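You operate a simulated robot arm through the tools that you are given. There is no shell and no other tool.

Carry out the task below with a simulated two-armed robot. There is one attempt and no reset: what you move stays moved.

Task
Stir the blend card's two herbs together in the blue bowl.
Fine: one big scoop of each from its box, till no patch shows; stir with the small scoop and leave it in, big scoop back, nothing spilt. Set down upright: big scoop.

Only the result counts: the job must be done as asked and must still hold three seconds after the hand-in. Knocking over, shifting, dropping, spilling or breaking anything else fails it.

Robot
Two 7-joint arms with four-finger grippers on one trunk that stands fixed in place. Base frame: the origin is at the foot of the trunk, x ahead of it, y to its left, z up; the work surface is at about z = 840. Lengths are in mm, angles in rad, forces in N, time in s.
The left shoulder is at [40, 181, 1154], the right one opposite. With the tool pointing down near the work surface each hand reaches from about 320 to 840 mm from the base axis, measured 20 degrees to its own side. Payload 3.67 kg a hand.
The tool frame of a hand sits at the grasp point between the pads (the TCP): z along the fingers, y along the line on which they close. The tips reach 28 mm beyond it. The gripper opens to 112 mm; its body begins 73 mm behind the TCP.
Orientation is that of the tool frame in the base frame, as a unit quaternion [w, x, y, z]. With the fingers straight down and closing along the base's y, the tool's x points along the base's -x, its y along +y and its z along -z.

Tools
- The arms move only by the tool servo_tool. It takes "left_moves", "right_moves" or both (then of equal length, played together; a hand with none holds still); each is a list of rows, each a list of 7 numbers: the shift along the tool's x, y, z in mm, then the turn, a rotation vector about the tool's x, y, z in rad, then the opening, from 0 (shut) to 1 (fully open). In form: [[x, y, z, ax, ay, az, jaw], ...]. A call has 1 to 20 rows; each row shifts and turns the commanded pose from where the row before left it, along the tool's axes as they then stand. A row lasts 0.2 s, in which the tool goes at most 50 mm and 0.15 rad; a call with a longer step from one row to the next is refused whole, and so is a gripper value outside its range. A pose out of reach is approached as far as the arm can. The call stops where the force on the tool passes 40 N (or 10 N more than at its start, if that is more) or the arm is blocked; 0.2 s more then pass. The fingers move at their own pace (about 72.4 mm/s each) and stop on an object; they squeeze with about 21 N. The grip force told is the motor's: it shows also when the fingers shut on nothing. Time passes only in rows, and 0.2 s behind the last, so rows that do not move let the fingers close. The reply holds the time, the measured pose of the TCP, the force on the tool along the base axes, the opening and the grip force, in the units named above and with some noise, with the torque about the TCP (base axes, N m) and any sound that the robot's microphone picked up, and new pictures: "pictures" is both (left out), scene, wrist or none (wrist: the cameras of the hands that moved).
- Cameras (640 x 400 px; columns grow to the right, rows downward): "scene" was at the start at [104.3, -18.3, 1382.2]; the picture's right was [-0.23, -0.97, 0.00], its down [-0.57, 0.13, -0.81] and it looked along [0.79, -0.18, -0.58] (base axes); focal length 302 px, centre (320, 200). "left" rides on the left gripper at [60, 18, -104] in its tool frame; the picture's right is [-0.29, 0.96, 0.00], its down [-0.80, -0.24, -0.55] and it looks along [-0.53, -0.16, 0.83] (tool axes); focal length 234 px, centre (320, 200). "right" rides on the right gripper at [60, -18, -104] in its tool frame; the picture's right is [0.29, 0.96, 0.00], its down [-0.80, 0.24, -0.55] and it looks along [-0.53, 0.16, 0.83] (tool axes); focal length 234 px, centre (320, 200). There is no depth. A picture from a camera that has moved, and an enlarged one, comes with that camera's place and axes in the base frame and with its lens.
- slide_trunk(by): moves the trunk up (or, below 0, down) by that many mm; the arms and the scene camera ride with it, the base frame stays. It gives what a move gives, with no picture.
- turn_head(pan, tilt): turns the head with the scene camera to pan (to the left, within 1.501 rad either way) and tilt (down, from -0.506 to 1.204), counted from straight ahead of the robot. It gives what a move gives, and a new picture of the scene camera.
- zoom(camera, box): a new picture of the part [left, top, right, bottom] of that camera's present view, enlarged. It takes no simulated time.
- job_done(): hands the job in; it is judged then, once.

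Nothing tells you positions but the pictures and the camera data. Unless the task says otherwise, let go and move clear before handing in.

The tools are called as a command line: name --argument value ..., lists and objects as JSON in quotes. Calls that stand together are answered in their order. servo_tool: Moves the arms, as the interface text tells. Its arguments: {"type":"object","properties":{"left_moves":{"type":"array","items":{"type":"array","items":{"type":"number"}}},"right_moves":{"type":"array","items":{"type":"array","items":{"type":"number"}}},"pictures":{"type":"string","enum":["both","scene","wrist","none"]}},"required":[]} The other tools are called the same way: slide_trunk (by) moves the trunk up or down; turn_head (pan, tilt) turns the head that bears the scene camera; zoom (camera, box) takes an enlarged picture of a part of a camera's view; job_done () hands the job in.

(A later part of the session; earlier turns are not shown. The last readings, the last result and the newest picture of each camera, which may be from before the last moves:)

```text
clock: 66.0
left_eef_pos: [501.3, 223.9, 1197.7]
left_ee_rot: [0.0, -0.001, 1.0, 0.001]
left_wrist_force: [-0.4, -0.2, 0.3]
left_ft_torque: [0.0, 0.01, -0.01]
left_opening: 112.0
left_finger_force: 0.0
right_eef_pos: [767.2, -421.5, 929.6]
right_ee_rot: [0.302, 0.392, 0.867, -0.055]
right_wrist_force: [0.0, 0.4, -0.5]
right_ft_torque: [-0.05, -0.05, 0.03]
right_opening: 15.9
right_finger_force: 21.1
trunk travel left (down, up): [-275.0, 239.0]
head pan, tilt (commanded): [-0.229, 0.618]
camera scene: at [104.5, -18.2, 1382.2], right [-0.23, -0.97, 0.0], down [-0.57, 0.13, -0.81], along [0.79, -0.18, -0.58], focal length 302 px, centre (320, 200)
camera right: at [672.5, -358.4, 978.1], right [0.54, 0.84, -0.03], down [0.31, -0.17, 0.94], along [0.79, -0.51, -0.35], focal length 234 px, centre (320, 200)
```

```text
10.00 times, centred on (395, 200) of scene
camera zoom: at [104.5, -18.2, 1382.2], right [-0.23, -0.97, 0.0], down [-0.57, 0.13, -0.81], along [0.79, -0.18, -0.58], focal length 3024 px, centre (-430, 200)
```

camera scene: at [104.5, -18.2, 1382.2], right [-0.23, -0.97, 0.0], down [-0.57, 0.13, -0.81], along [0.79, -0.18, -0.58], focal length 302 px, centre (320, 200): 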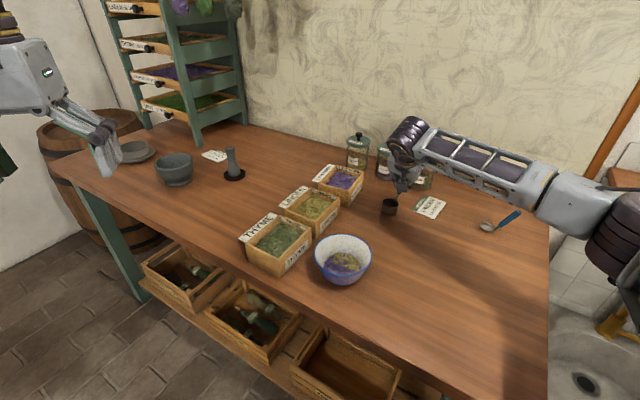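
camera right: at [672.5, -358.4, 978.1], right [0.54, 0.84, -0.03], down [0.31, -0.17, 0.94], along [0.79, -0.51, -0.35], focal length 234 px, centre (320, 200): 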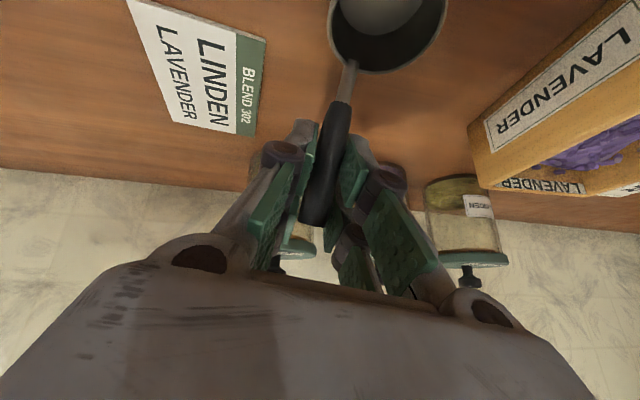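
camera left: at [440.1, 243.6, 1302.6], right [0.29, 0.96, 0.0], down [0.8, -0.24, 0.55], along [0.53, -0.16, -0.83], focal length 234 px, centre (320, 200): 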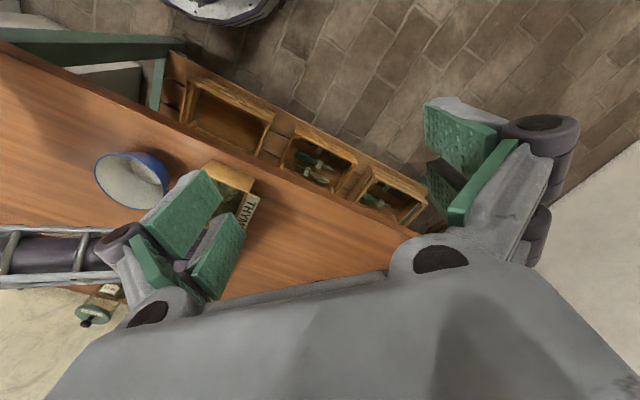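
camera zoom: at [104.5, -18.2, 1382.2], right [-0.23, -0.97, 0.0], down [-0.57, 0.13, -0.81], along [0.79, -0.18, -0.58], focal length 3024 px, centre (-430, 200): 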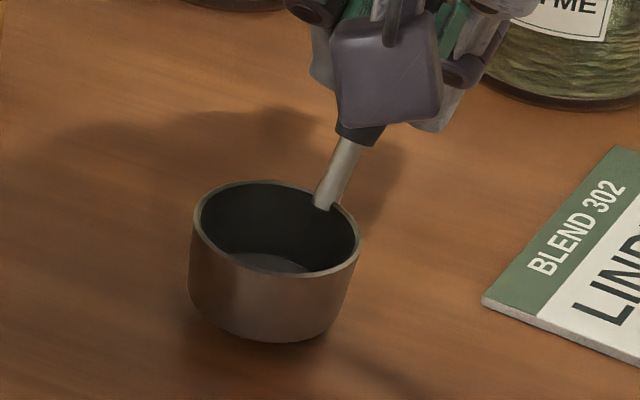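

The rim ellipse matches a level cup exactly, and it's about 3 mm above its resting height and 2.5 mm to the right. I'll nudge it into place and lower gently while watching the force.

servo_tool --right_moves '[[2.4, 1.9, 1.1, 0, 0, 0, 0], [0.28, -0.07, 0.4, 0, 0, 0, 0], [0, 0, 0, 0, 0, 0, 0]]' --pictures "none"

zoom --camera "scene" --box '[375, 180, 415, 220]'

```text
clock: 66.8
left_eef_pos: [501.1, 225.9, 1197.9]
left_ee_rot: [0.0, -0.001, 1.0, 0.0]
left_wrist_force: [0.8, -0.1, 0.4]
left_ft_torque: [0.0, -0.01, 0.0]
left_opening: 111.9
left_finger_force: 0.1
right_eef_pos: [768.0, -418.5, 927.0]
right_ee_rot: [0.301, 0.392, 0.867, -0.055]
right_wrist_force: [-0.2, 0.8, -0.2]
right_ft_torque: [-0.01, -0.06, 0.0]
right_opening: 15.9
right_finger_force: 20.5
trunk travel left (down, up): [-275.0, 239.0]
head pan, tilt (commanded): [-0.229, 0.618]
```

```text
10.00 times, centred on (395, 200) of scene
camera zoom: at [104.4, -18.1, 1382.2], right [-0.23, -0.97, 0.0], down [-0.57, 0.13, -0.81], along [0.79, -0.18, -0.58], focal length 3024 px, centre (-430, 200)
```

zoom: 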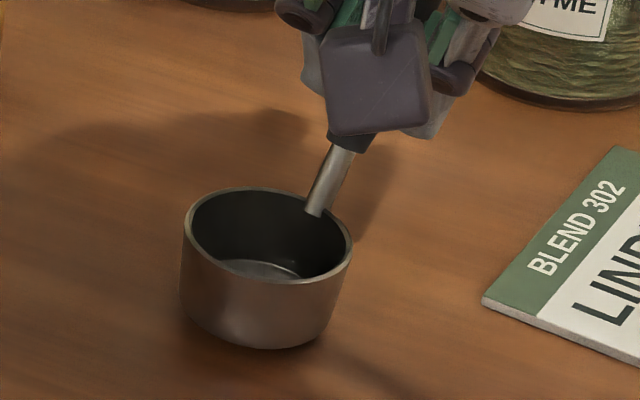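

Less than 1 mm to go. I'll lower in small steps and watch the force.

servo_tool --right_moves '[[0.4, -0.1, 0.57, 0, 0, 0, 0], [0, 0, 0, 0, 0, 0, 0]]' --pictures "none"

servo_tool --right_moves '[[0.4, -0.1, 0.57, 0, 0, 0, 0], [0, 0, 0, 0, 0, 0, 0]]' --pictures "none"

zoom --camera "scene" --box '[375, 180, 415, 220]'

```text
clock: 67.4
left_eef_pos: [500.9, 225.5, 1198.0]
left_ee_rot: [-0.001, -0.001, 1.0, 0.001]
left_wrist_force: [-0.3, 0.6, -0.9]
left_ft_torque: [0.03, 0.0, 0.0]
left_opening: 112.0
left_finger_force: 0.1
right_eef_pos: [767.8, -418.2, 927.5]
right_ee_rot: [0.302, 0.391, 0.868, -0.054]
right_wrist_force: [-1.3, -1.2, 0.1]
right_ft_torque: [0.0, 0.01, 0.01]
right_opening: 15.7
right_finger_force: 21.5
trunk travel left (down, up): [-275.0, 239.0]
head pan, tilt (commanded): [-0.229, 0.618]
```

```text
clock: 68.0
left_eef_pos: [501.5, 225.4, 1197.0]
left_ee_rot: [0.0, -0.001, 1.0, 0.0]
left_wrist_force: [0.1, 0.1, 0.0]
left_ft_torque: [0.01, -0.01, 0.01]
left_opening: 112.1
left_finger_force: 0.1
right_eef_pos: [767.3, -419.0, 926.3]
right_ee_rot: [0.302, 0.391, 0.867, -0.055]
right_wrist_force: [0.2, -0.4, -0.6]
right_ft_torque: [-0.02, -0.03, 0.03]
right_opening: 15.9
right_finger_force: 20.8
trunk travel left (down, up): [-275.0, 239.0]
head pan, tilt (commanded): [-0.229, 0.618]
```

```text
10.00 times, centred on (395, 200) of scene
camera zoom: at [104.4, -18.2, 1382.2], right [-0.23, -0.97, 0.0], down [-0.57, 0.13, -0.81], along [0.79, -0.18, -0.58], focal length 3024 px, centre (-430, 200)
```

zoom: 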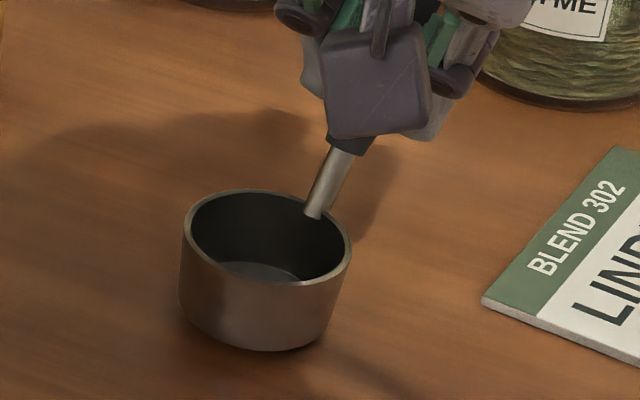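

servo_tool --right_moves '[[0.4, -0.1, 0.57, 0, 0, 0, 0], [0, 0, 0, 0, 0, 0, 0]]' --pictures "none"

servo_tool --right_moves '[[0.4, -0.1, 0.57, 0, 0, 0, 0], [0, 0, 0, 0, 0, 0, 0]]' --pictures "none"

zoom --camera "scene" --box '[375, 180, 415, 220]'

```text
clock: 68.6
left_eef_pos: [501.7, 225.5, 1198.5]
left_ee_rot: [0.0, -0.001, 1.0, 0.0]
left_wrist_force: [0.7, -0.3, 0.6]
left_ft_torque: [0.02, 0.01, 0.01]
left_opening: 111.9
left_finger_force: 0.1
right_eef_pos: [766.8, -418.1, 925.0]
right_ee_rot: [0.302, 0.392, 0.867, -0.055]
right_wrist_force: [-0.5, 0.4, -0.6]
right_ft_torque: [-0.02, -0.02, -0.02]
right_opening: 15.8
right_finger_force: 21.2
trunk travel left (down, up): [-275.0, 239.0]
head pan, tilt (commanded): [-0.229, 0.618]
```

```text
clock: 69.2
left_eef_pos: [501.3, 224.8, 1198.6]
left_ee_rot: [0.0, 0.0, 1.0, -0.001]
left_wrist_force: [-0.5, -0.4, 0.5]
left_ft_torque: [0.02, 0.01, -0.01]
left_opening: 112.0
left_finger_force: 0.1
right_eef_pos: [767.8, -419.1, 925.7]
right_ee_rot: [0.303, 0.392, 0.867, -0.056]
right_wrist_force: [0.4, -0.4, -0.7]
right_ft_torque: [-0.03, 0.0, -0.02]
right_opening: 15.8
right_finger_force: 21.3
trunk travel left (down, up): [-275.0, 239.0]
head pan, tilt (commanded): [-0.229, 0.618]
```

```text
10.00 times, centred on (395, 200) of scene
camera zoom: at [104.4, -18.2, 1382.2], right [-0.23, -0.97, 0.0], down [-0.57, 0.13, -0.81], along [0.79, -0.18, -0.58], focal length 3024 px, centre (-430, 200)
```

zoom: 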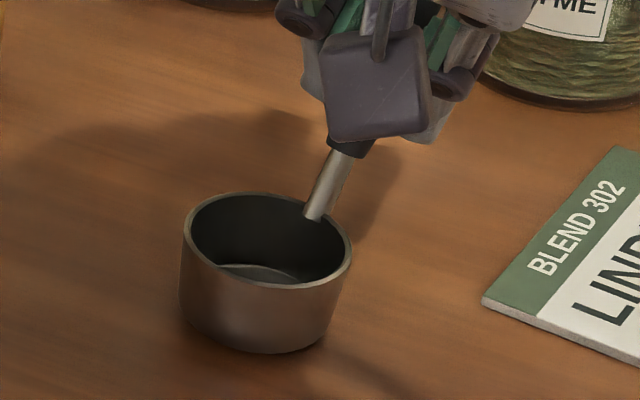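

zoom --camera "scene" --box '[384, 205, 404, 220]'

servo_tool --right_moves '[[0.57, -0.14, 0.81, 0, 0, 0, 0], [0, 0, 0, 0, 0, 0, 0]]' --pictures "none"

zoom --camera "scene" --box '[375, 180, 415, 220]'

```text
16.00 times, centred on (394, 212) of scene
camera zoom: at [104.4, -18.2, 1382.2], right [-0.23, -0.97, 0.0], down [-0.57, 0.13, -0.81], along [0.79, -0.18, -0.58], focal length 4838 px, centre (-864, 0)
```

zoom: 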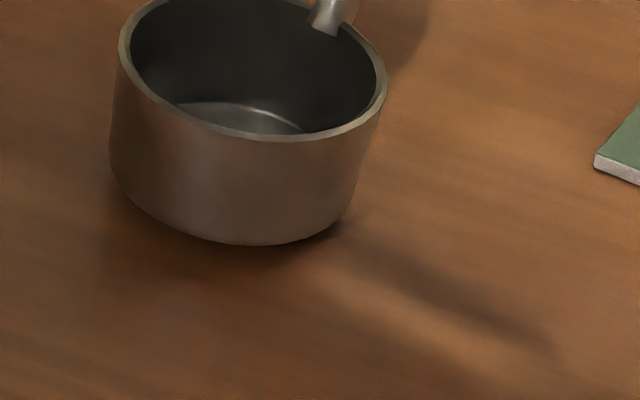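

```text
clock: 69.8
left_eef_pos: [500.2, 225.6, 1199.5]
left_ee_rot: [0.001, -0.001, 1.0, 0.0]
left_wrist_force: [0.2, 0.0, -0.5]
left_ft_torque: [0.02, 0.02, -0.02]
left_opening: 111.8
left_finger_force: 0.0
right_eef_pos: [767.6, -417.6, 924.3]
right_ee_rot: [0.302, 0.392, 0.867, -0.055]
right_wrist_force: [-0.8, -0.3, -0.5]
right_ft_torque: [-0.02, -0.02, -0.01]
right_opening: 15.4
right_finger_force: 21.4
trunk travel left (down, up): [-275.0, 239.0]
head pan, tilt (commanded): [-0.229, 0.618]
```

```text
10.00 times, centred on (395, 200) of scene
camera zoom: at [104.4, -18.2, 1382.2], right [-0.23, -0.97, 0.0], down [-0.57, 0.13, -0.81], along [0.79, -0.18, -0.58], focal length 3024 px, centre (-430, 200)
```

zoom: 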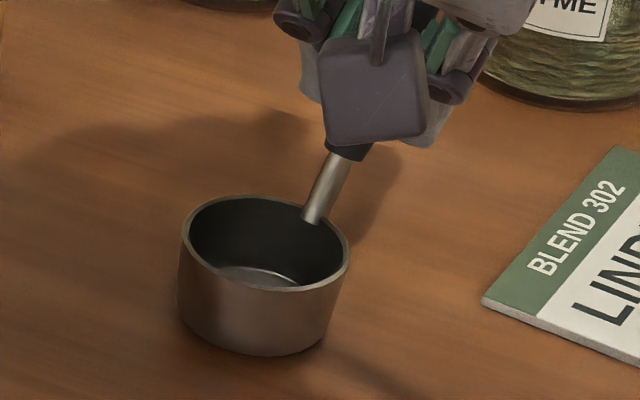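

servo_tool --right_moves '[[0.57, -0.14, 0.81, 0, 0, 0, 0], [0, 0, 0, 0, 0, 0, 0]]' --pictures "none"

zoom --camera "scene" --box '[375, 180, 415, 220]'

```text
clock: 70.4
left_eef_pos: [500.8, 224.9, 1199.0]
left_ee_rot: [0.0, -0.001, 1.0, -0.001]
left_wrist_force: [0.6, -0.3, 0.7]
left_ft_torque: [0.01, 0.01, 0.04]
left_opening: 112.2
left_finger_force: 0.1
right_eef_pos: [767.8, -418.5, 921.9]
right_ee_rot: [0.303, 0.391, 0.867, -0.055]
right_wrist_force: [0.2, 0.6, -0.3]
right_ft_torque: [-0.03, -0.03, 0.02]
right_opening: 15.6
right_finger_force: 21.2
trunk travel left (down, up): [-275.0, 239.0]
head pan, tilt (commanded): [-0.229, 0.618]
```

```text
10.00 times, centred on (395, 200) of scene
camera zoom: at [104.4, -18.2, 1382.2], right [-0.23, -0.97, 0.0], down [-0.57, 0.13, -0.81], along [0.79, -0.18, -0.58], focal length 3024 px, centre (-430, 200)
```

zoom: 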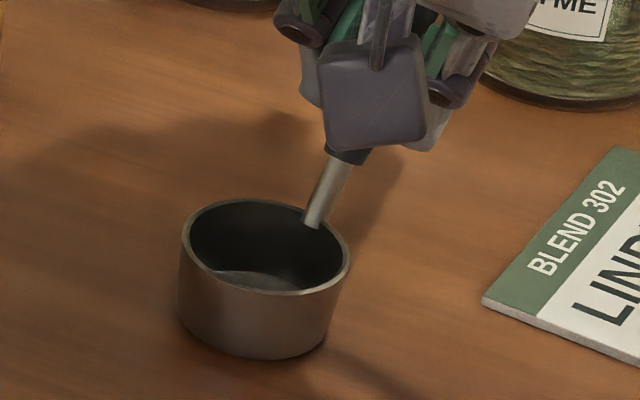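

servo_tool --right_moves '[[0.57, -0.14, 0.81, 0, 0, 0, 0], [0, 0, 0, 0, 0, 0, 0]]' --pictures "none"

zoom --camera "scene" --box '[375, 180, 415, 220]'

```text
clock: 71.0
left_eef_pos: [501.2, 224.8, 1198.0]
left_ee_rot: [0.0, -0.001, 1.0, 0.0]
left_wrist_force: [-0.4, 0.3, 0.2]
left_ft_torque: [-0.04, 0.0, -0.04]
left_opening: 112.1
left_finger_force: 0.1
right_eef_pos: [768.5, -418.2, 923.5]
right_ee_rot: [0.303, 0.391, 0.867, -0.055]
right_wrist_force: [0.0, 0.5, 3.3]
right_ft_torque: [0.07, 0.09, 0.0]
right_opening: 15.9
right_finger_force: 21.3
trunk travel left (down, up): [-275.0, 239.0]
head pan, tilt (commanded): [-0.229, 0.618]
```

```text
10.00 times, centred on (395, 200) of scene
camera zoom: at [104.1, -18.0, 1382.2], right [-0.23, -0.97, 0.0], down [-0.56, 0.13, -0.81], along [0.79, -0.18, -0.58], focal length 3024 px, centre (-430, 200)
```

zoom: 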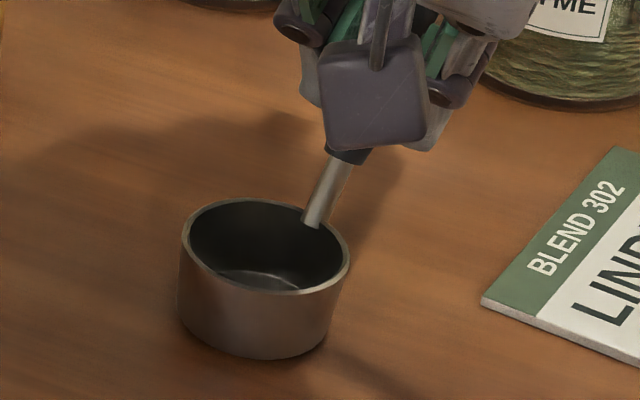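

Contact at 3.3 N: the cup sits on the table at its original place, upright. I'll open the gripper gently.

servo_tool --right_moves '[[0, 0, 0, 0, 0, 0, 0.17], [0, 0, 0, 0, 0, 0, 0.25], [0, 0, 0, 0, 0, 0, 0.4], [0, 0, 0, 0, 0, 0, 0.5], [0, 0, 0, 0, 0, 0, 0.5]]'

zoom --camera "scene" --box '[375, 180, 415, 220]'

zoom --camera "right" --box '[220, 0, 440, 240]'

```text
clock: 72.2
left_eef_pos: [500.8, 225.3, 1198.1]
left_ee_rot: [-0.001, -0.001, 1.0, 0.001]
left_wrist_force: [0.1, 0.0, 0.2]
left_ft_torque: [-0.02, 0.03, 0.03]
left_opening: 111.7
left_finger_force: 0.0
right_eef_pos: [768.2, -419.4, 922.0]
right_ee_rot: [0.303, 0.391, 0.867, -0.055]
right_wrist_force: [-0.1, -0.1, 0.4]
right_ft_torque: [0.0, -0.01, 0.02]
right_opening: 55.9
right_finger_force: 0.1
trunk travel left (down, up): [-275.0, 239.0]
head pan, tilt (commanded): [-0.229, 0.618]
camera scene: at [104.4, -18.2, 1382.2], right [-0.23, -0.97, 0.0], down [-0.57, 0.13, -0.81], along [0.79, -0.18, -0.58], focal length 302 px, centre (320, 200)
camera right: at [673.7, -356.7, 970.7], right [0.54, 0.84, -0.03], down [0.31, -0.17, 0.94], along [0.79, -0.51, -0.35], focal length 234 px, centre (320, 200)
```

scene: 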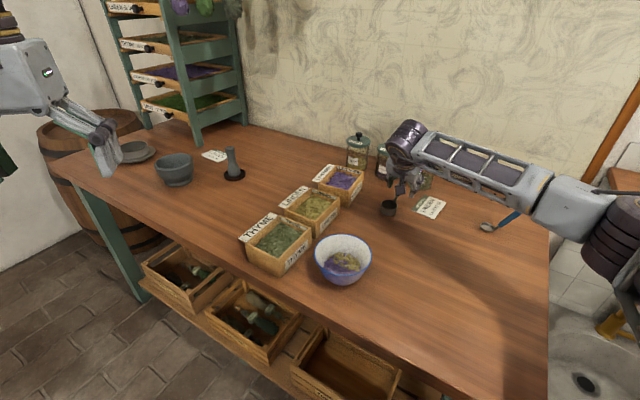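
right: 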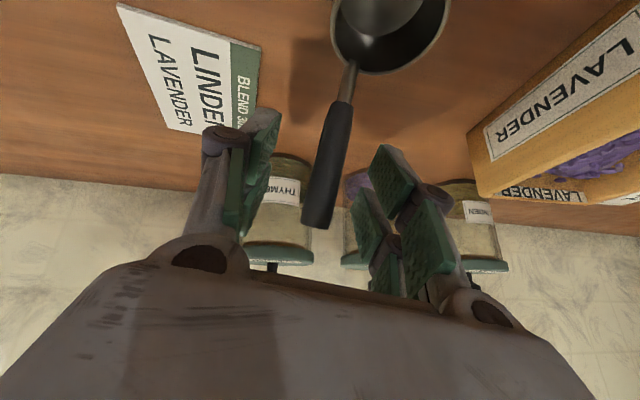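

```text
10.00 times, centred on (395, 200) of scene
camera zoom: at [104.4, -18.2, 1382.2], right [-0.23, -0.97, 0.0], down [-0.57, 0.13, -0.81], along [0.79, -0.18, -0.58], focal length 3024 px, centre (-430, 200)
```

zoom: 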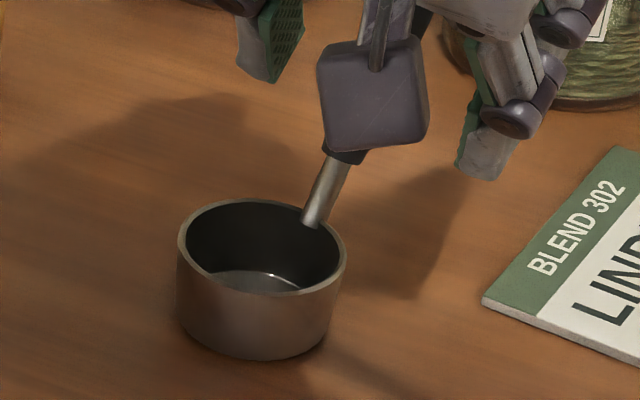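

```text
1.67 times, centred on (330, 120) of right
camera zoom: at [673.7, -356.7, 970.7], right [0.54, 0.84, -0.03], down [0.31, -0.17, 0.94], along [0.79, -0.51, -0.35], focal length 390 px, centre (303, 333)
```

zoom: 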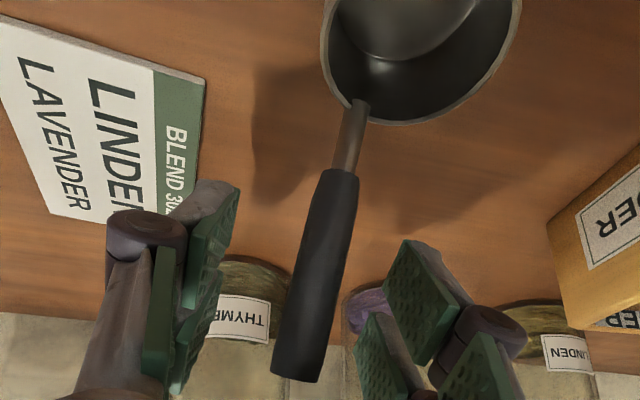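

The big scoop stands free and upright at its original spot. I'll back the hand off along its axis.

servo_tool --right_moves '[[0, 0, -25, 0, 0, 0, 0.5], [0, 0, -35, 0, 0, 0, 0.5], [0, 0, -40, 0, 0, 0, 0.5], [0, 0, -40, 0, 0, 0, 0.5], [0, 0, 0, 0, 0, 0, 0.5]]'

zoom --camera "scene" --box '[350, 165, 420, 245]'

zoom --camera "scene" --box '[470, 190, 540, 250]'

```text
clock: 73.4
left_eef_pos: [502.3, 224.4, 1199.0]
left_ee_rot: [0.0, -0.001, 1.0, 0.0]
left_wrist_force: [0.2, -0.9, -0.3]
left_ft_torque: [-0.01, 0.01, 0.02]
left_opening: 111.9
left_finger_force: 0.0
right_eef_pos: [701.1, -373.2, 1036.7]
right_ee_rot: [0.302, 0.392, 0.867, -0.054]
right_wrist_force: [-0.3, 0.5, -0.1]
right_ft_torque: [0.0, 0.0, 0.0]
right_opening: 55.9
right_finger_force: 0.0
trunk travel left (down, up): [-275.0, 239.0]
head pan, tilt (commanded): [-0.229, 0.618]
camera scene: at [105.0, -18.6, 1382.1], right [-0.23, -0.97, 0.0], down [-0.57, 0.13, -0.81], along [0.79, -0.18, -0.58], focal length 302 px, centre (320, 200)
camera right: at [606.8, -311.1, 1084.9], right [0.54, 0.84, -0.03], down [0.31, -0.17, 0.94], along [0.79, -0.51, -0.35], focal length 234 px, centre (320, 200)
```

scene: 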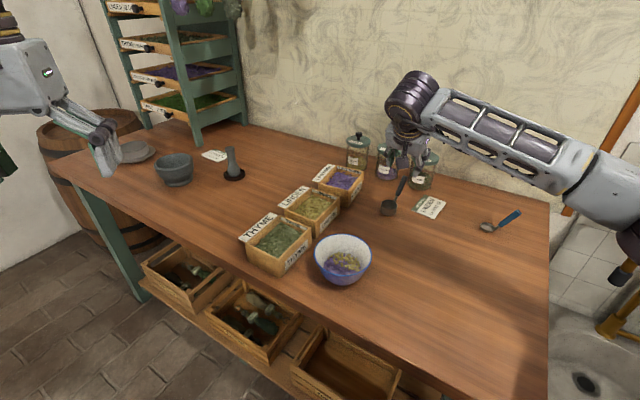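
right: 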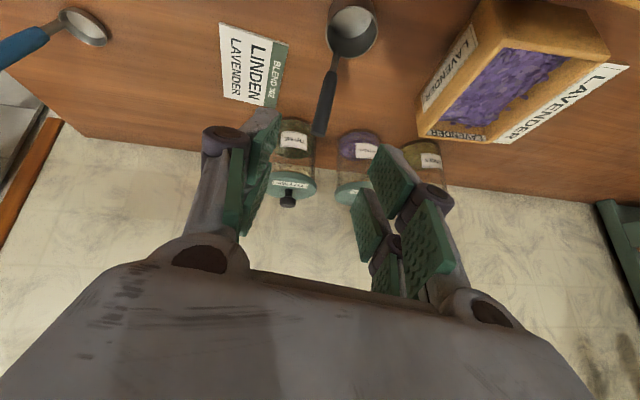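

```text
5.00 times, centred on (385, 205) of scene
camera zoom: at [105.0, -18.6, 1382.1], right [-0.23, -0.97, 0.0], down [-0.57, 0.13, -0.81], along [0.79, -0.18, -0.58], focal length 1512 px, centre (-5, 175)
```

zoom: 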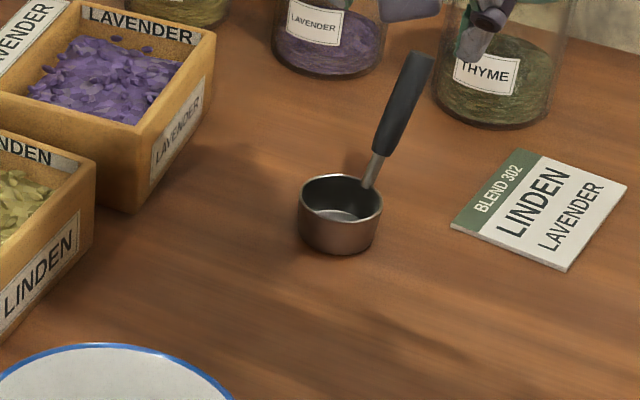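

```text
6.67 times, centred on (505, 220) of scene
camera zoom: at [105.0, -18.6, 1382.1], right [-0.23, -0.97, 0.0], down [-0.57, 0.13, -0.81], along [0.79, -0.18, -0.58], focal length 2016 px, centre (-913, 67)
```

zoom: 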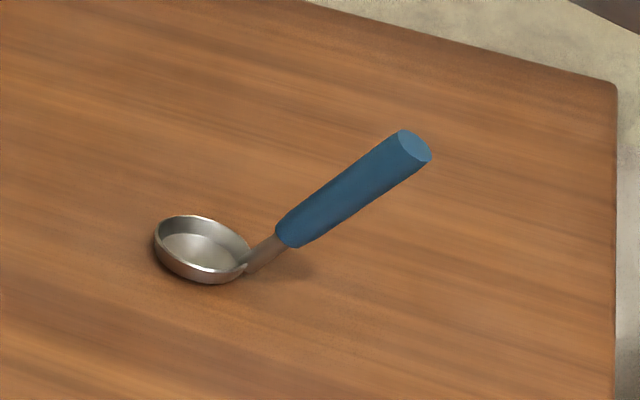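

The big scoop is back within a couple of mm of its original place, upright. Now I'll pin down the parked small scoop's exact pose from both cameras before regrasping it.

zoom --camera "right" --box '[0, 0, 130, 90]'

zoom --camera "scene" --box '[305, 220, 385, 290]'

```text
4.44 times, centred on (65, 45) of right
camera zoom: at [606.8, -311.1, 1084.9], right [0.54, 0.84, -0.03], down [0.31, -0.17, 0.94], along [0.79, -0.51, -0.35], focal length 1041 px, centre (1453, 889)
```

zoom: 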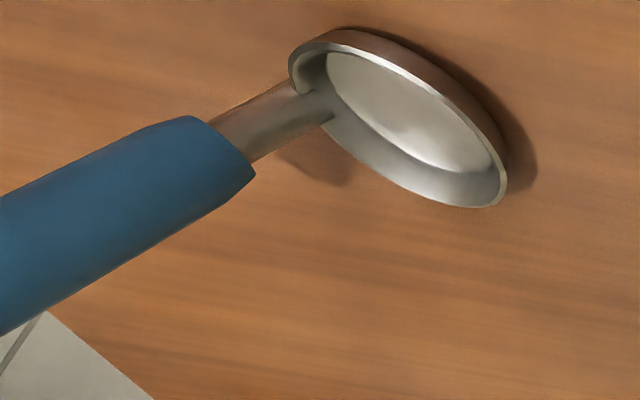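

```text
5.71 times, centred on (345, 255) of scene
camera zoom: at [105.0, -18.6, 1382.1], right [-0.23, -0.97, 0.0], down [-0.57, 0.13, -0.81], along [0.79, -0.18, -0.58], focal length 1728 px, centre (177, -114)
```

zoom: 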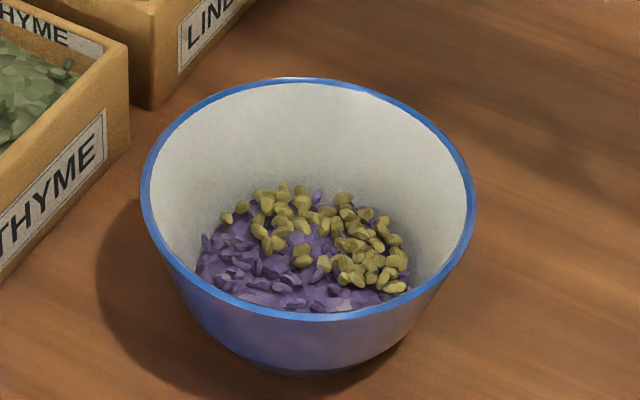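

The bowl rim centre refines to (550,-174), and the parked small scoop's handle end is at about (573,-636,922), leaning 65°. I'll swing the hand round so it can regrip the handle along its own axis, which will let me stir from straight above.

servo_tool --right_moves '[[-22.1, -34.6, -3.9, 0, 0, 0, 0.5], [-22.1, -34.6, -3.9, 0, 0, 0, 0.5], [-22.1, -34.6, -3.9, 0, 0, 0, 0.5], [-22.1, -34.6, -3.9, 0, 0, 0, 0.5], [0, 0, 0, -0.0621, 0.0224, -0.1282, 0.5], [0, 0, 0, -0.0621, 0.0224, -0.1282, 0.5], [0, 0, 0, -0.0621, 0.0224, -0.1282, 0.5], [0, 0, 0, -0.0621, 0.0224, -0.1282, 0.5], [0, 0, 0, -0.0621, 0.0224, -0.1282, 0.5], [0, 0, 0, -0.0621, 0.0224, -0.1282, 0.5], [0, 0, 0, -0.0621, 0.0224, -0.1282, 0.5], [0, 0, 0, -0.0621, 0.0224, -0.1282, 0.5], [0, 0, 0, -0.0621, 0.0224, -0.1282, 0.5], [0, 0, 0, -0.0621, 0.0224, -0.1282, 0.5], [0, 0, 0, -0.0621, 0.0224, -0.1282, 0.5], [0, 0, 0, 0, 0, 0, 0.5]]'

```text
clock: 76.8
left_eef_pos: [501.0, 223.8, 1197.6]
left_ee_rot: [0.0, -0.001, 1.0, 0.0]
left_wrist_force: [0.8, 0.0, 0.4]
left_ft_torque: [-0.04, 0.0, 0.01]
left_opening: 112.1
left_finger_force: 0.0
right_eef_pos: [613.6, -433.8, 1075.2]
right_ee_rot: [0.248, -0.14, 0.958, 0.035]
right_wrist_force: [-0.2, -0.8, 0.3]
right_ft_torque: [0.01, -0.02, -0.01]
right_opening: 56.3
right_finger_force: 0.1
right hand out of reach, approached as far as the arm can: row 11, 12, 13, 14, 15
trunk travel left (down, up): [-275.0, 239.0]
head pan, tilt (commanded): [-0.229, 0.618]
camera scene: at [104.3, -18.7, 1382.2], right [-0.23, -0.97, 0.0], down [-0.57, 0.13, -0.81], along [0.79, -0.18, -0.58], focal length 302 px, centre (320, 200)
camera right: at [519.2, -480.1, 1138.3], right [-0.51, 0.85, -0.14], down [0.34, 0.35, 0.87], along [0.79, 0.4, -0.47], focal length 234 px, centre (320, 200)
```

scene: 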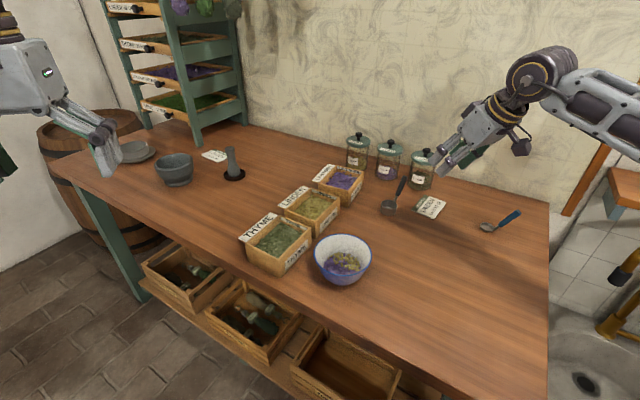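
right: 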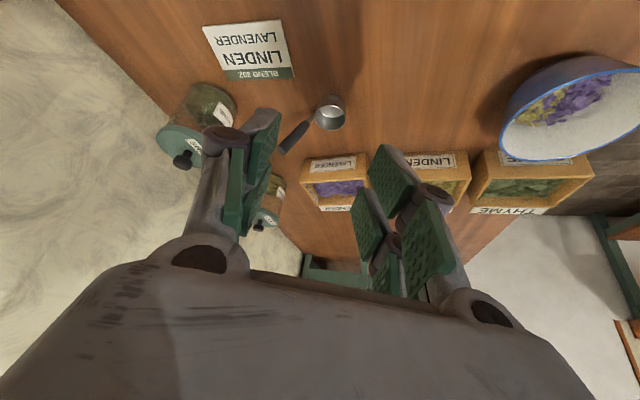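

That heading runs the wrist into a limit, so I'll undo the rotation. I'll come at the same grip axis with the hand rolled 180° instead, the direction that worked when I parked the scoop.

servo_tool --right_moves '[[0, 0, 0, 0.0621, -0.0224, 0.1282, 0.5], [0, 0, 0, 0.0621, -0.0224, 0.1282, 0.5], [0, 0, 0, 0.0621, -0.0224, 0.1282, 0.5], [0, 0, 0, 0.0621, -0.0224, 0.1282, 0.5], [0, 0, 0, 0.0621, -0.0224, 0.1282, 0.5], [0, 0, 0, 0.0621, -0.0224, 0.1282, 0.5], [0, 0, 0, 0.0621, -0.0224, 0.1282, 0.5], [0, 0, 0, 0.0621, -0.0224, 0.1282, 0.5], [0, 0, 0, 0.0621, -0.0224, 0.1282, 0.5], [0, 0, 0, 0.0621, -0.0224, 0.1282, 0.5], [0, 0, 0, 0.0621, -0.0224, 0.1282, 0.5], [0, 0, 0, 0, 0, 0, 0.5]]' --pictures "scene"

```text
clock: 79.4
left_eef_pos: [500.7, 224.3, 1199.3]
left_ee_rot: [-0.001, -0.001, 1.0, 0.0]
left_wrist_force: [0.9, 0.0, -0.2]
left_ft_torque: [0.0, -0.03, -0.01]
left_opening: 112.0
left_finger_force: 0.1
right_eef_pos: [613.6, -435.6, 1076.0]
right_ee_rot: [0.3, 0.59, 0.744, -0.096]
right_wrist_force: [0.1, 0.6, 0.3]
right_ft_torque: [0.02, -0.02, 0.01]
right_opening: 55.8
right_finger_force: 0.2
trunk travel left (down, up): [-275.0, 239.0]
head pan, tilt (commanded): [-0.229, 0.618]
camera scene: at [104.0, -18.4, 1382.2], right [-0.23, -0.97, 0.0], down [-0.56, 0.13, -0.81], along [0.79, -0.18, -0.58], focal length 302 px, centre (320, 200)
```

scene: 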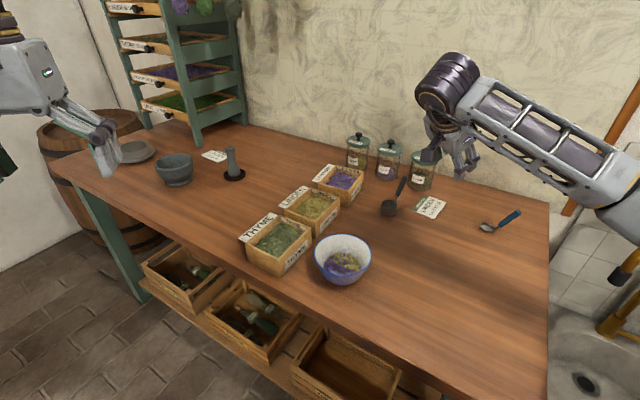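

Now I'll rotate the other way to the rolled version of the along-handle grip.

servo_tool --right_moves '[[0, 0, 0, 0.0293, 0.0816, 0.1121, 0.5], [0, 0, 0, 0.0293, 0.0816, 0.1121, 0.5], [0, 0, 0, 0.0293, 0.0816, 0.1121, 0.5], [0, 0, 0, 0.0293, 0.0816, 0.1121, 0.5], [0, 0, 0, 0.0293, 0.0816, 0.1121, 0.5], [0, 0, 0, 0.0293, 0.0816, 0.1121, 0.5], [0, 0, 0, 0.0293, 0.0816, 0.1121, 0.5], [0, 0, 0, 0.0293, 0.0816, 0.1121, 0.5], [0, 0, 0, 0.0293, 0.0816, 0.1121, 0.5], [0, 0, 0, 0.0293, 0.0816, 0.1121, 0.5], [0, 0, 0, 0, 0, 0, 0.5]]'

```text
clock: 81.8
left_eef_pos: [501.2, 225.9, 1198.5]
left_ee_rot: [0.0, 0.0, 1.0, 0.0]
left_wrist_force: [-0.3, 0.2, 0.0]
left_ft_torque: [-0.06, 0.03, -0.01]
left_opening: 112.2
left_finger_force: 0.0
right_eef_pos: [613.8, -434.6, 1075.5]
right_ee_rot: [-0.082, 0.907, 0.36, 0.202]
right_wrist_force: [0.2, -0.3, -0.5]
right_ft_torque: [-0.03, 0.0, 0.01]
right_opening: 56.1
right_finger_force: 0.1
trunk travel left (down, up): [-275.0, 239.0]
head pan, tilt (commanded): [-0.229, 0.618]
camera scene: at [104.5, -17.8, 1382.2], right [-0.23, -0.97, 0.0], down [-0.57, 0.13, -0.81], along [0.79, -0.18, -0.58], focal length 302 px, centre (320, 200)
camera right: at [607.8, -413.4, 1196.1], right [0.85, -0.52, 0.12], down [-0.53, -0.83, 0.16], along [0.02, -0.2, -0.98], focal length 234 px, centre (320, 200)
```

scene: 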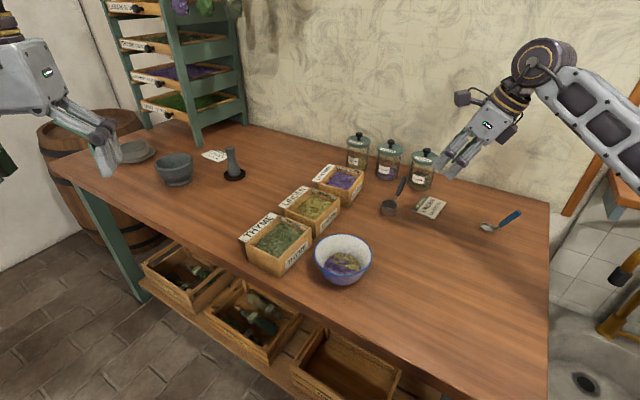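
right: 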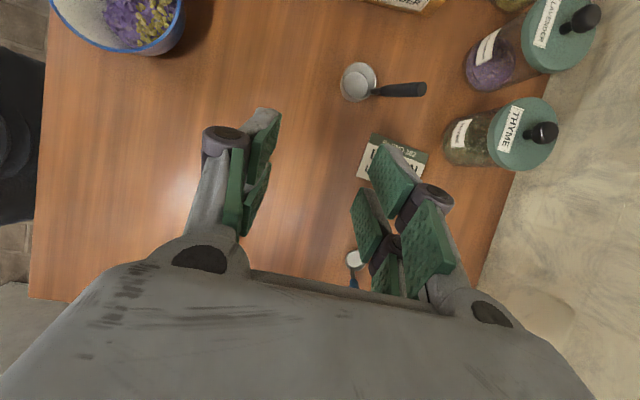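

That orientation is reachable. I'll move to the pre-grasp point in line with the small scoop's handle.

servo_tool --right_moves '[[-36.3, 19.7, -4.8, 0, 0, 0, 0.5], [-36.3, 19.7, -4.8, 0, 0, 0, 0.5], [-36.3, 19.7, -4.8, 0, 0, 0, 0.5], [-36.3, 19.7, -4.8, 0, 0, 0, 0.5], [-36.3, 19.7, -4.8, 0, 0, 0, 0.5], [-36.3, 19.7, -4.8, 0, 0, 0, 0.5], [0, 0, 0, 0, 0, 0, 0.5]]'

zoom --camera "right" --box '[220, 40, 420, 240]'

zoom --camera "scene" --box '[460, 130, 580, 250]'

```text
clock: 83.4
left_eef_pos: [501.5, 226.2, 1198.5]
left_ee_rot: [0.0, -0.001, 1.0, 0.0]
left_wrist_force: [0.4, 0.3, 0.4]
left_ft_torque: [0.01, 0.01, -0.02]
left_opening: 112.1
left_finger_force: 0.0
right_eef_pos: [542.8, -663.7, 1008.8]
right_ee_rot: [-0.081, 0.907, 0.361, 0.202]
right_wrist_force: [0.5, -0.5, 0.6]
right_ft_torque: [-0.01, 0.0, -0.02]
right_opening: 56.2
right_finger_force: 0.0
trunk travel left (down, up): [-275.0, 239.0]
head pan, tilt (commanded): [-0.229, 0.618]
camera scene: at [104.6, -17.5, 1382.2], right [-0.23, -0.97, 0.0], down [-0.57, 0.13, -0.81], along [0.79, -0.18, -0.58], focal length 302 px, centre (320, 200)
camera right: at [537.3, -642.6, 1129.4], right [0.85, -0.52, 0.12], down [-0.53, -0.83, 0.16], along [0.02, -0.2, -0.98], focal length 234 px, centre (320, 200)
```

scene: 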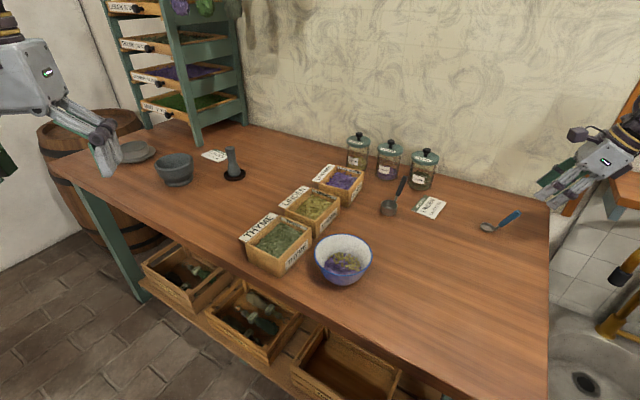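
right: 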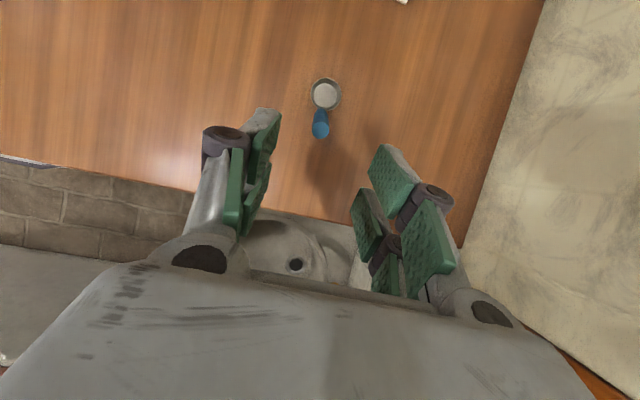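

```text
2.00 times, centred on (320, 140) of right
camera zoom: at [537.3, -642.6, 1129.4], right [0.85, -0.52, 0.12], down [-0.53, -0.83, 0.16], along [0.02, -0.2, -0.98], focal length 468 px, centre (320, 320)
```

zoom: 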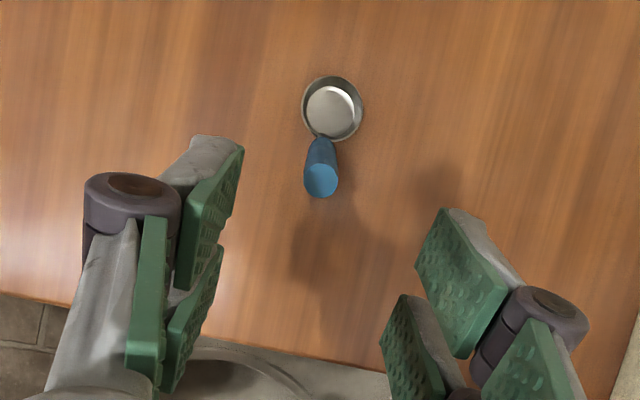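

```text
3.33 times, centred on (520, 190) of scene
camera zoom: at [104.6, -17.5, 1382.2], right [-0.23, -0.97, 0.0], down [-0.57, 0.13, -0.81], along [0.79, -0.18, -0.58], focal length 1008 px, centre (-347, 233)
```

zoom: 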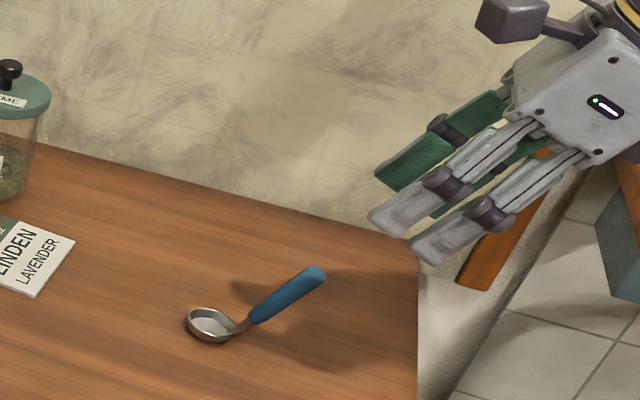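

The handle is right on the approach axis. I'll advance 110 mm along it and close.

servo_tool --right_moves '[[0, 0, 25, 0, 0, 0, 0.5], [0, 0, 25, 0, 0, 0, 0.5], [0, 0, 25, 0, 0, 0, 0.5], [0, 0, 20, 0, 0, 0, 0.5], [0, 0, 15, 0, 0, 0, 0.5], [0, 0, 0, 0, 0, 0, 0.5], [0, 0, 0, 0, 0, 0, 0], [0, 0, 0, 0, 0, 0, 0], [0, 0, 0, 0, 0, 0, 0]]'

zoom --camera "right" --box '[220, 40, 420, 240]'

zoom --camera "scene" --box '[460, 130, 580, 250]'

```text
clock: 85.4
left_eef_pos: [499.3, 227.0, 1198.9]
left_ee_rot: [0.0, -0.001, 1.0, 0.0]
left_wrist_force: [-0.4, -0.4, -0.6]
left_ft_torque: [0.02, -0.05, -0.03]
left_opening: 111.9
left_finger_force: 0.1
right_eef_pos: [579.0, -633.4, 909.9]
right_ee_rot: [-0.08, 0.907, 0.36, 0.202]
right_wrist_force: [-0.5, -0.1, 0.0]
right_ft_torque: [0.0, 0.02, 0.0]
right_opening: 14.0
right_finger_force: 21.0
trunk travel left (down, up): [-275.0, 239.0]
head pan, tilt (commanded): [-0.229, 0.618]
camera scene: at [104.3, -18.3, 1382.2], right [-0.23, -0.97, 0.0], down [-0.57, 0.13, -0.81], along [0.79, -0.18, -0.58], focal length 302 px, centre (320, 200)
camera right: at [571.5, -611.9, 1030.3], right [0.85, -0.52, 0.12], down [-0.53, -0.83, 0.16], along [0.02, -0.2, -0.98], focal length 234 px, centre (320, 200)
```

scene: 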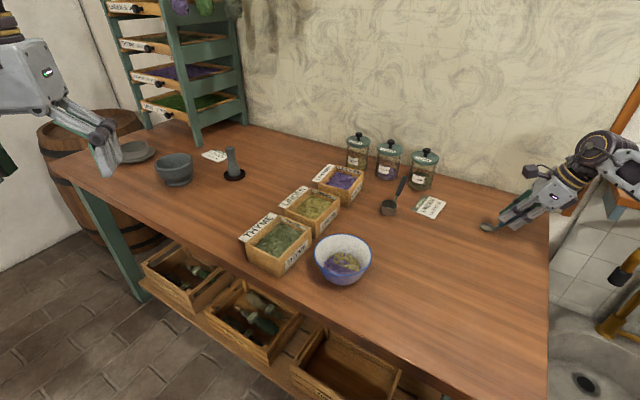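
right: 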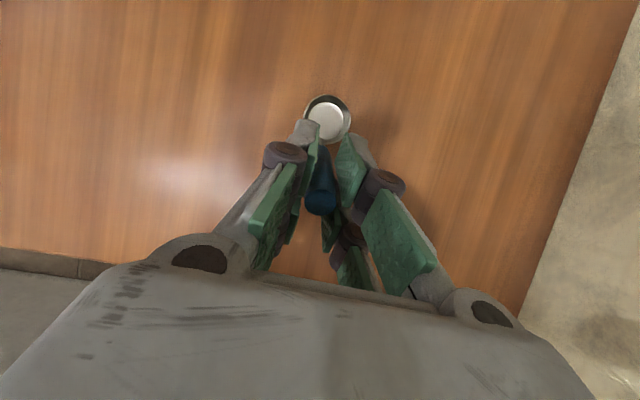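

```text
2.00 times, centred on (320, 140) of right
camera zoom: at [571.5, -611.9, 1030.3], right [0.85, -0.52, 0.12], down [-0.53, -0.83, 0.16], along [0.02, -0.2, -0.98], focal length 468 px, centre (320, 320)
```

zoom: 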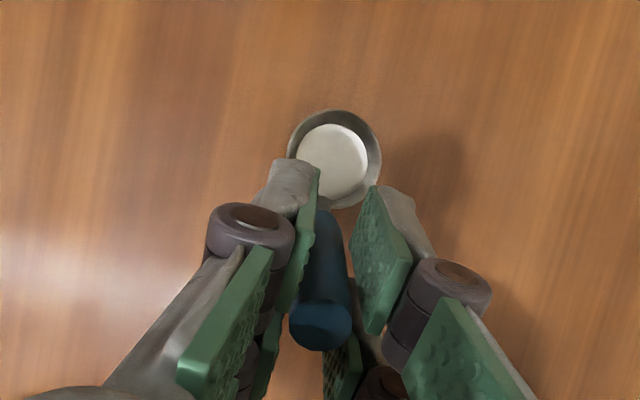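

```text
3.33 times, centred on (520, 190) of scene
camera zoom: at [104.3, -18.3, 1382.2], right [-0.23, -0.97, 0.0], down [-0.57, 0.13, -0.81], along [0.79, -0.18, -0.58], focal length 1008 px, centre (-347, 233)
```

zoom: 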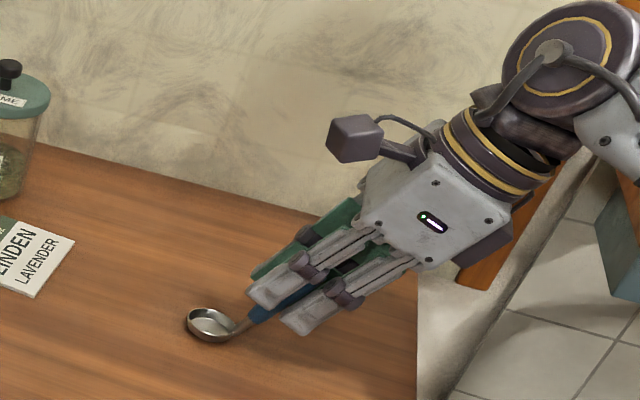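

The small scoop is held along its handle (14 mm, 21 N). I'll lift it, bring the hand vertical, and begin yawing round toward the bowl heading.

servo_tool --right_moves '[[8.5, 0, -18.1, 0, 0, 0, 0], [8.5, 0, -18.1, 0, 0, 0, 0], [8.5, 0, -18.1, 0, 0, 0, 0], [8.5, 0, -18.1, 0, 0, 0, 0], [8.5, 0, -18.1, 0, 0, 0, 0], [8.5, 0, -18.1, 0, 0, 0, 0], [0, 0, 0, 0, -0.1455, 0, 0], [0, 0, 0, 0, -0.1455, 0, 0], [0, 0, 0, 0, -0.1455, 0, 0], [0, 0, 0, 0, 0, -0.149, 0], [0, 0, 0, 0, 0, -0.149, 0], [0, 0, 0, 0, 0, -0.149, 0], [0, 0, 0, 0, 0, -0.149, 0], [0, 0, 0, 0, 0, -0.149, 0], [0, 0, 0, 0, 0, -0.149, 0], [0, 0, 0, 0, 0, -0.149, 0], [0, 0, 0, 0, 0, -0.149, 0], [0, 0, 0, 0, 0, 0, 0]]'

zoom --camera "scene" --box '[440, 80, 580, 220]'

```text
clock: 89.2
left_eef_pos: [502.0, 224.6, 1198.7]
left_ee_rot: [0.0, -0.001, 1.0, 0.0]
left_wrist_force: [-0.5, 0.6, -0.6]
left_ft_torque: [-0.02, 0.03, -0.02]
left_opening: 111.7
left_finger_force: 0.1
right_eef_pos: [577.0, -631.1, 1029.1]
right_ee_rot: [0.0, 0.56, 0.829, 0.001]
right_wrist_force: [-0.2, 0.0, -0.4]
right_ft_torque: [0.03, -0.01, 0.04]
right_opening: 13.8
right_finger_force: 21.0
trunk travel left (down, up): [-275.0, 239.0]
head pan, tilt (commanded): [-0.229, 0.618]
camera scene: at [104.4, -18.3, 1382.2], right [-0.23, -0.97, 0.0], down [-0.57, 0.13, -0.81], along [0.79, -0.18, -0.58], focal length 302 px, centre (320, 200)
camera right: at [536.5, -582.2, 1133.8], right [0.78, 0.62, 0.0], down [0.52, -0.65, 0.55], along [0.35, -0.43, -0.83], focal length 234 px, centre (320, 200)
```

scene: 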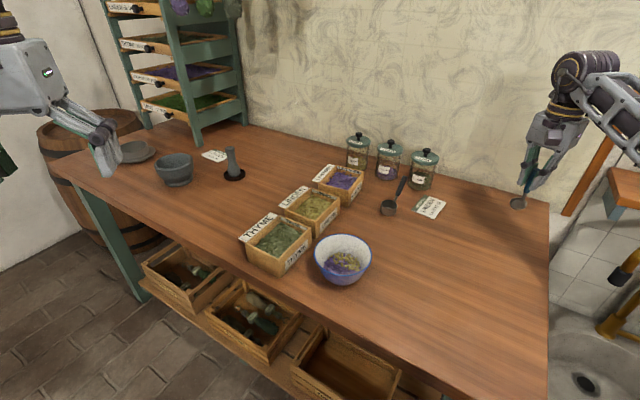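
right: 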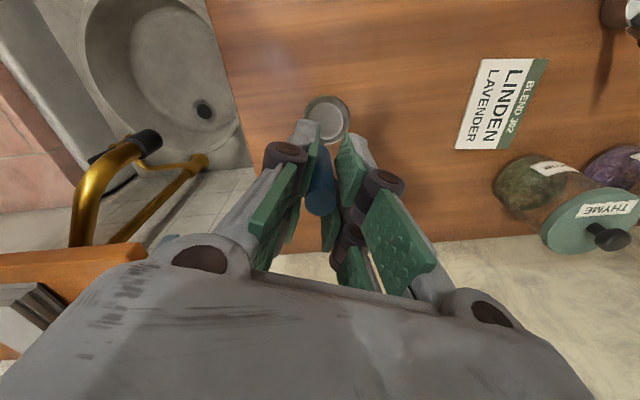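

```text
2.86 times, centred on (510, 150) of scene
camera zoom: at [104.4, -18.3, 1382.2], right [-0.23, -0.97, 0.0], down [-0.57, 0.13, -0.81], along [0.79, -0.18, -0.58], focal length 864 px, centre (-223, 343)
```

zoom: 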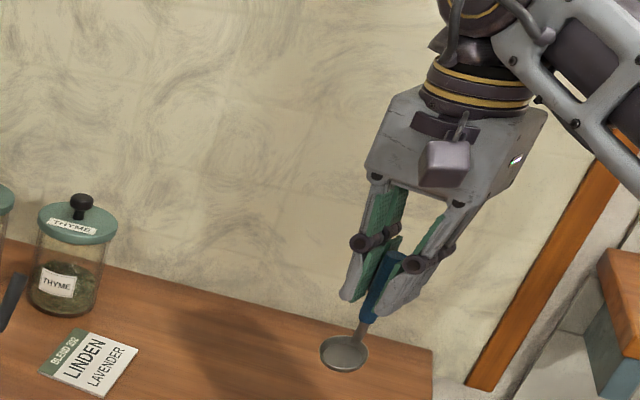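

The scoop hangs with its handle vertical. I'll move toward the bowl while finishing the yaw.

servo_tool --right_moves '[[36.8, 11.8, 0, 0, 0, 0, 0], [36.8, 11.8, 0, 0, 0, 0, 0], [36.8, 11.8, 0, 0, 0, 0, 0], [36.8, 11.8, 0, 0, 0, 0, 0], [36.8, 11.8, 0, 0, 0, 0, 0], [36.8, 11.8, 0, 0, 0, 0, 0], [0, 0, 0, 0, 0, -0.149, 0], [0, 0, 0, 0, 0, -0.149, 0], [0, 0, 0, 0, 0, -0.149, 0], [0, 0, 0, 0, 0, -0.149, 0], [0, 0, 0, 0, 0, -0.149, 0], [0, 0, 0, 0, 0, -0.149, 0], [0, 0, 0, 0, 0, -0.149, 0], [0, 0, 0, 0, 0, -0.149, 0], [0, 0, 0, 0, 0, 0, 0]]'

```text
clock: 92.4
left_eef_pos: [501.1, 225.3, 1197.2]
left_ee_rot: [0.0, -0.001, 1.0, 0.0]
left_wrist_force: [-0.3, -0.5, -0.2]
left_ft_torque: [0.01, -0.03, 0.01]
left_opening: 112.0
left_finger_force: 0.0
right_eef_pos: [560.7, -401.6, 1029.9]
right_ee_rot: [0.001, -0.002, 1.0, 0.002]
right_wrist_force: [0.0, -0.5, -1.4]
right_ft_torque: [-0.03, -0.01, 0.0]
right_opening: 13.6
right_finger_force: 21.2
trunk travel left (down, up): [-275.0, 239.0]
head pan, tilt (commanded): [-0.229, 0.618]
camera scene: at [104.4, -18.2, 1382.2], right [-0.23, -0.97, 0.0], down [-0.57, 0.13, -0.81], along [0.79, -0.18, -0.58], focal length 302 px, centre (320, 200)
camera right: at [499.9, -418.5, 1134.6], right [-0.29, 0.96, 0.0], down [0.8, 0.24, 0.56], along [0.53, 0.16, -0.83], focal length 234 px, centre (320, 200)
```

scene: 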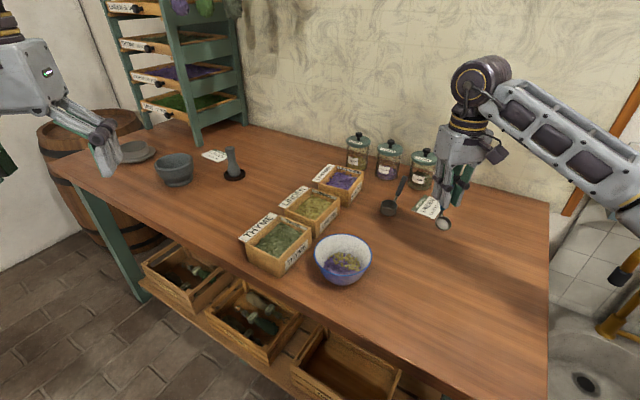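
right: 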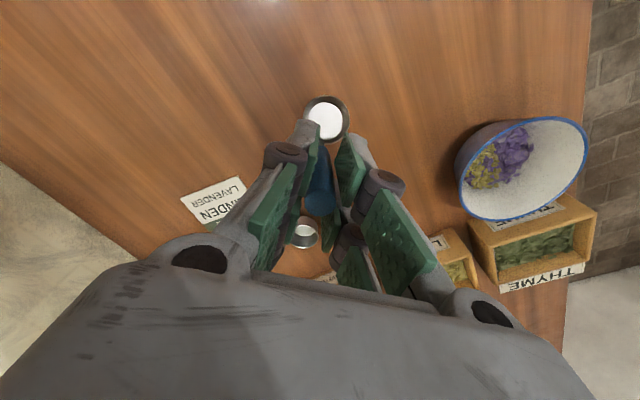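

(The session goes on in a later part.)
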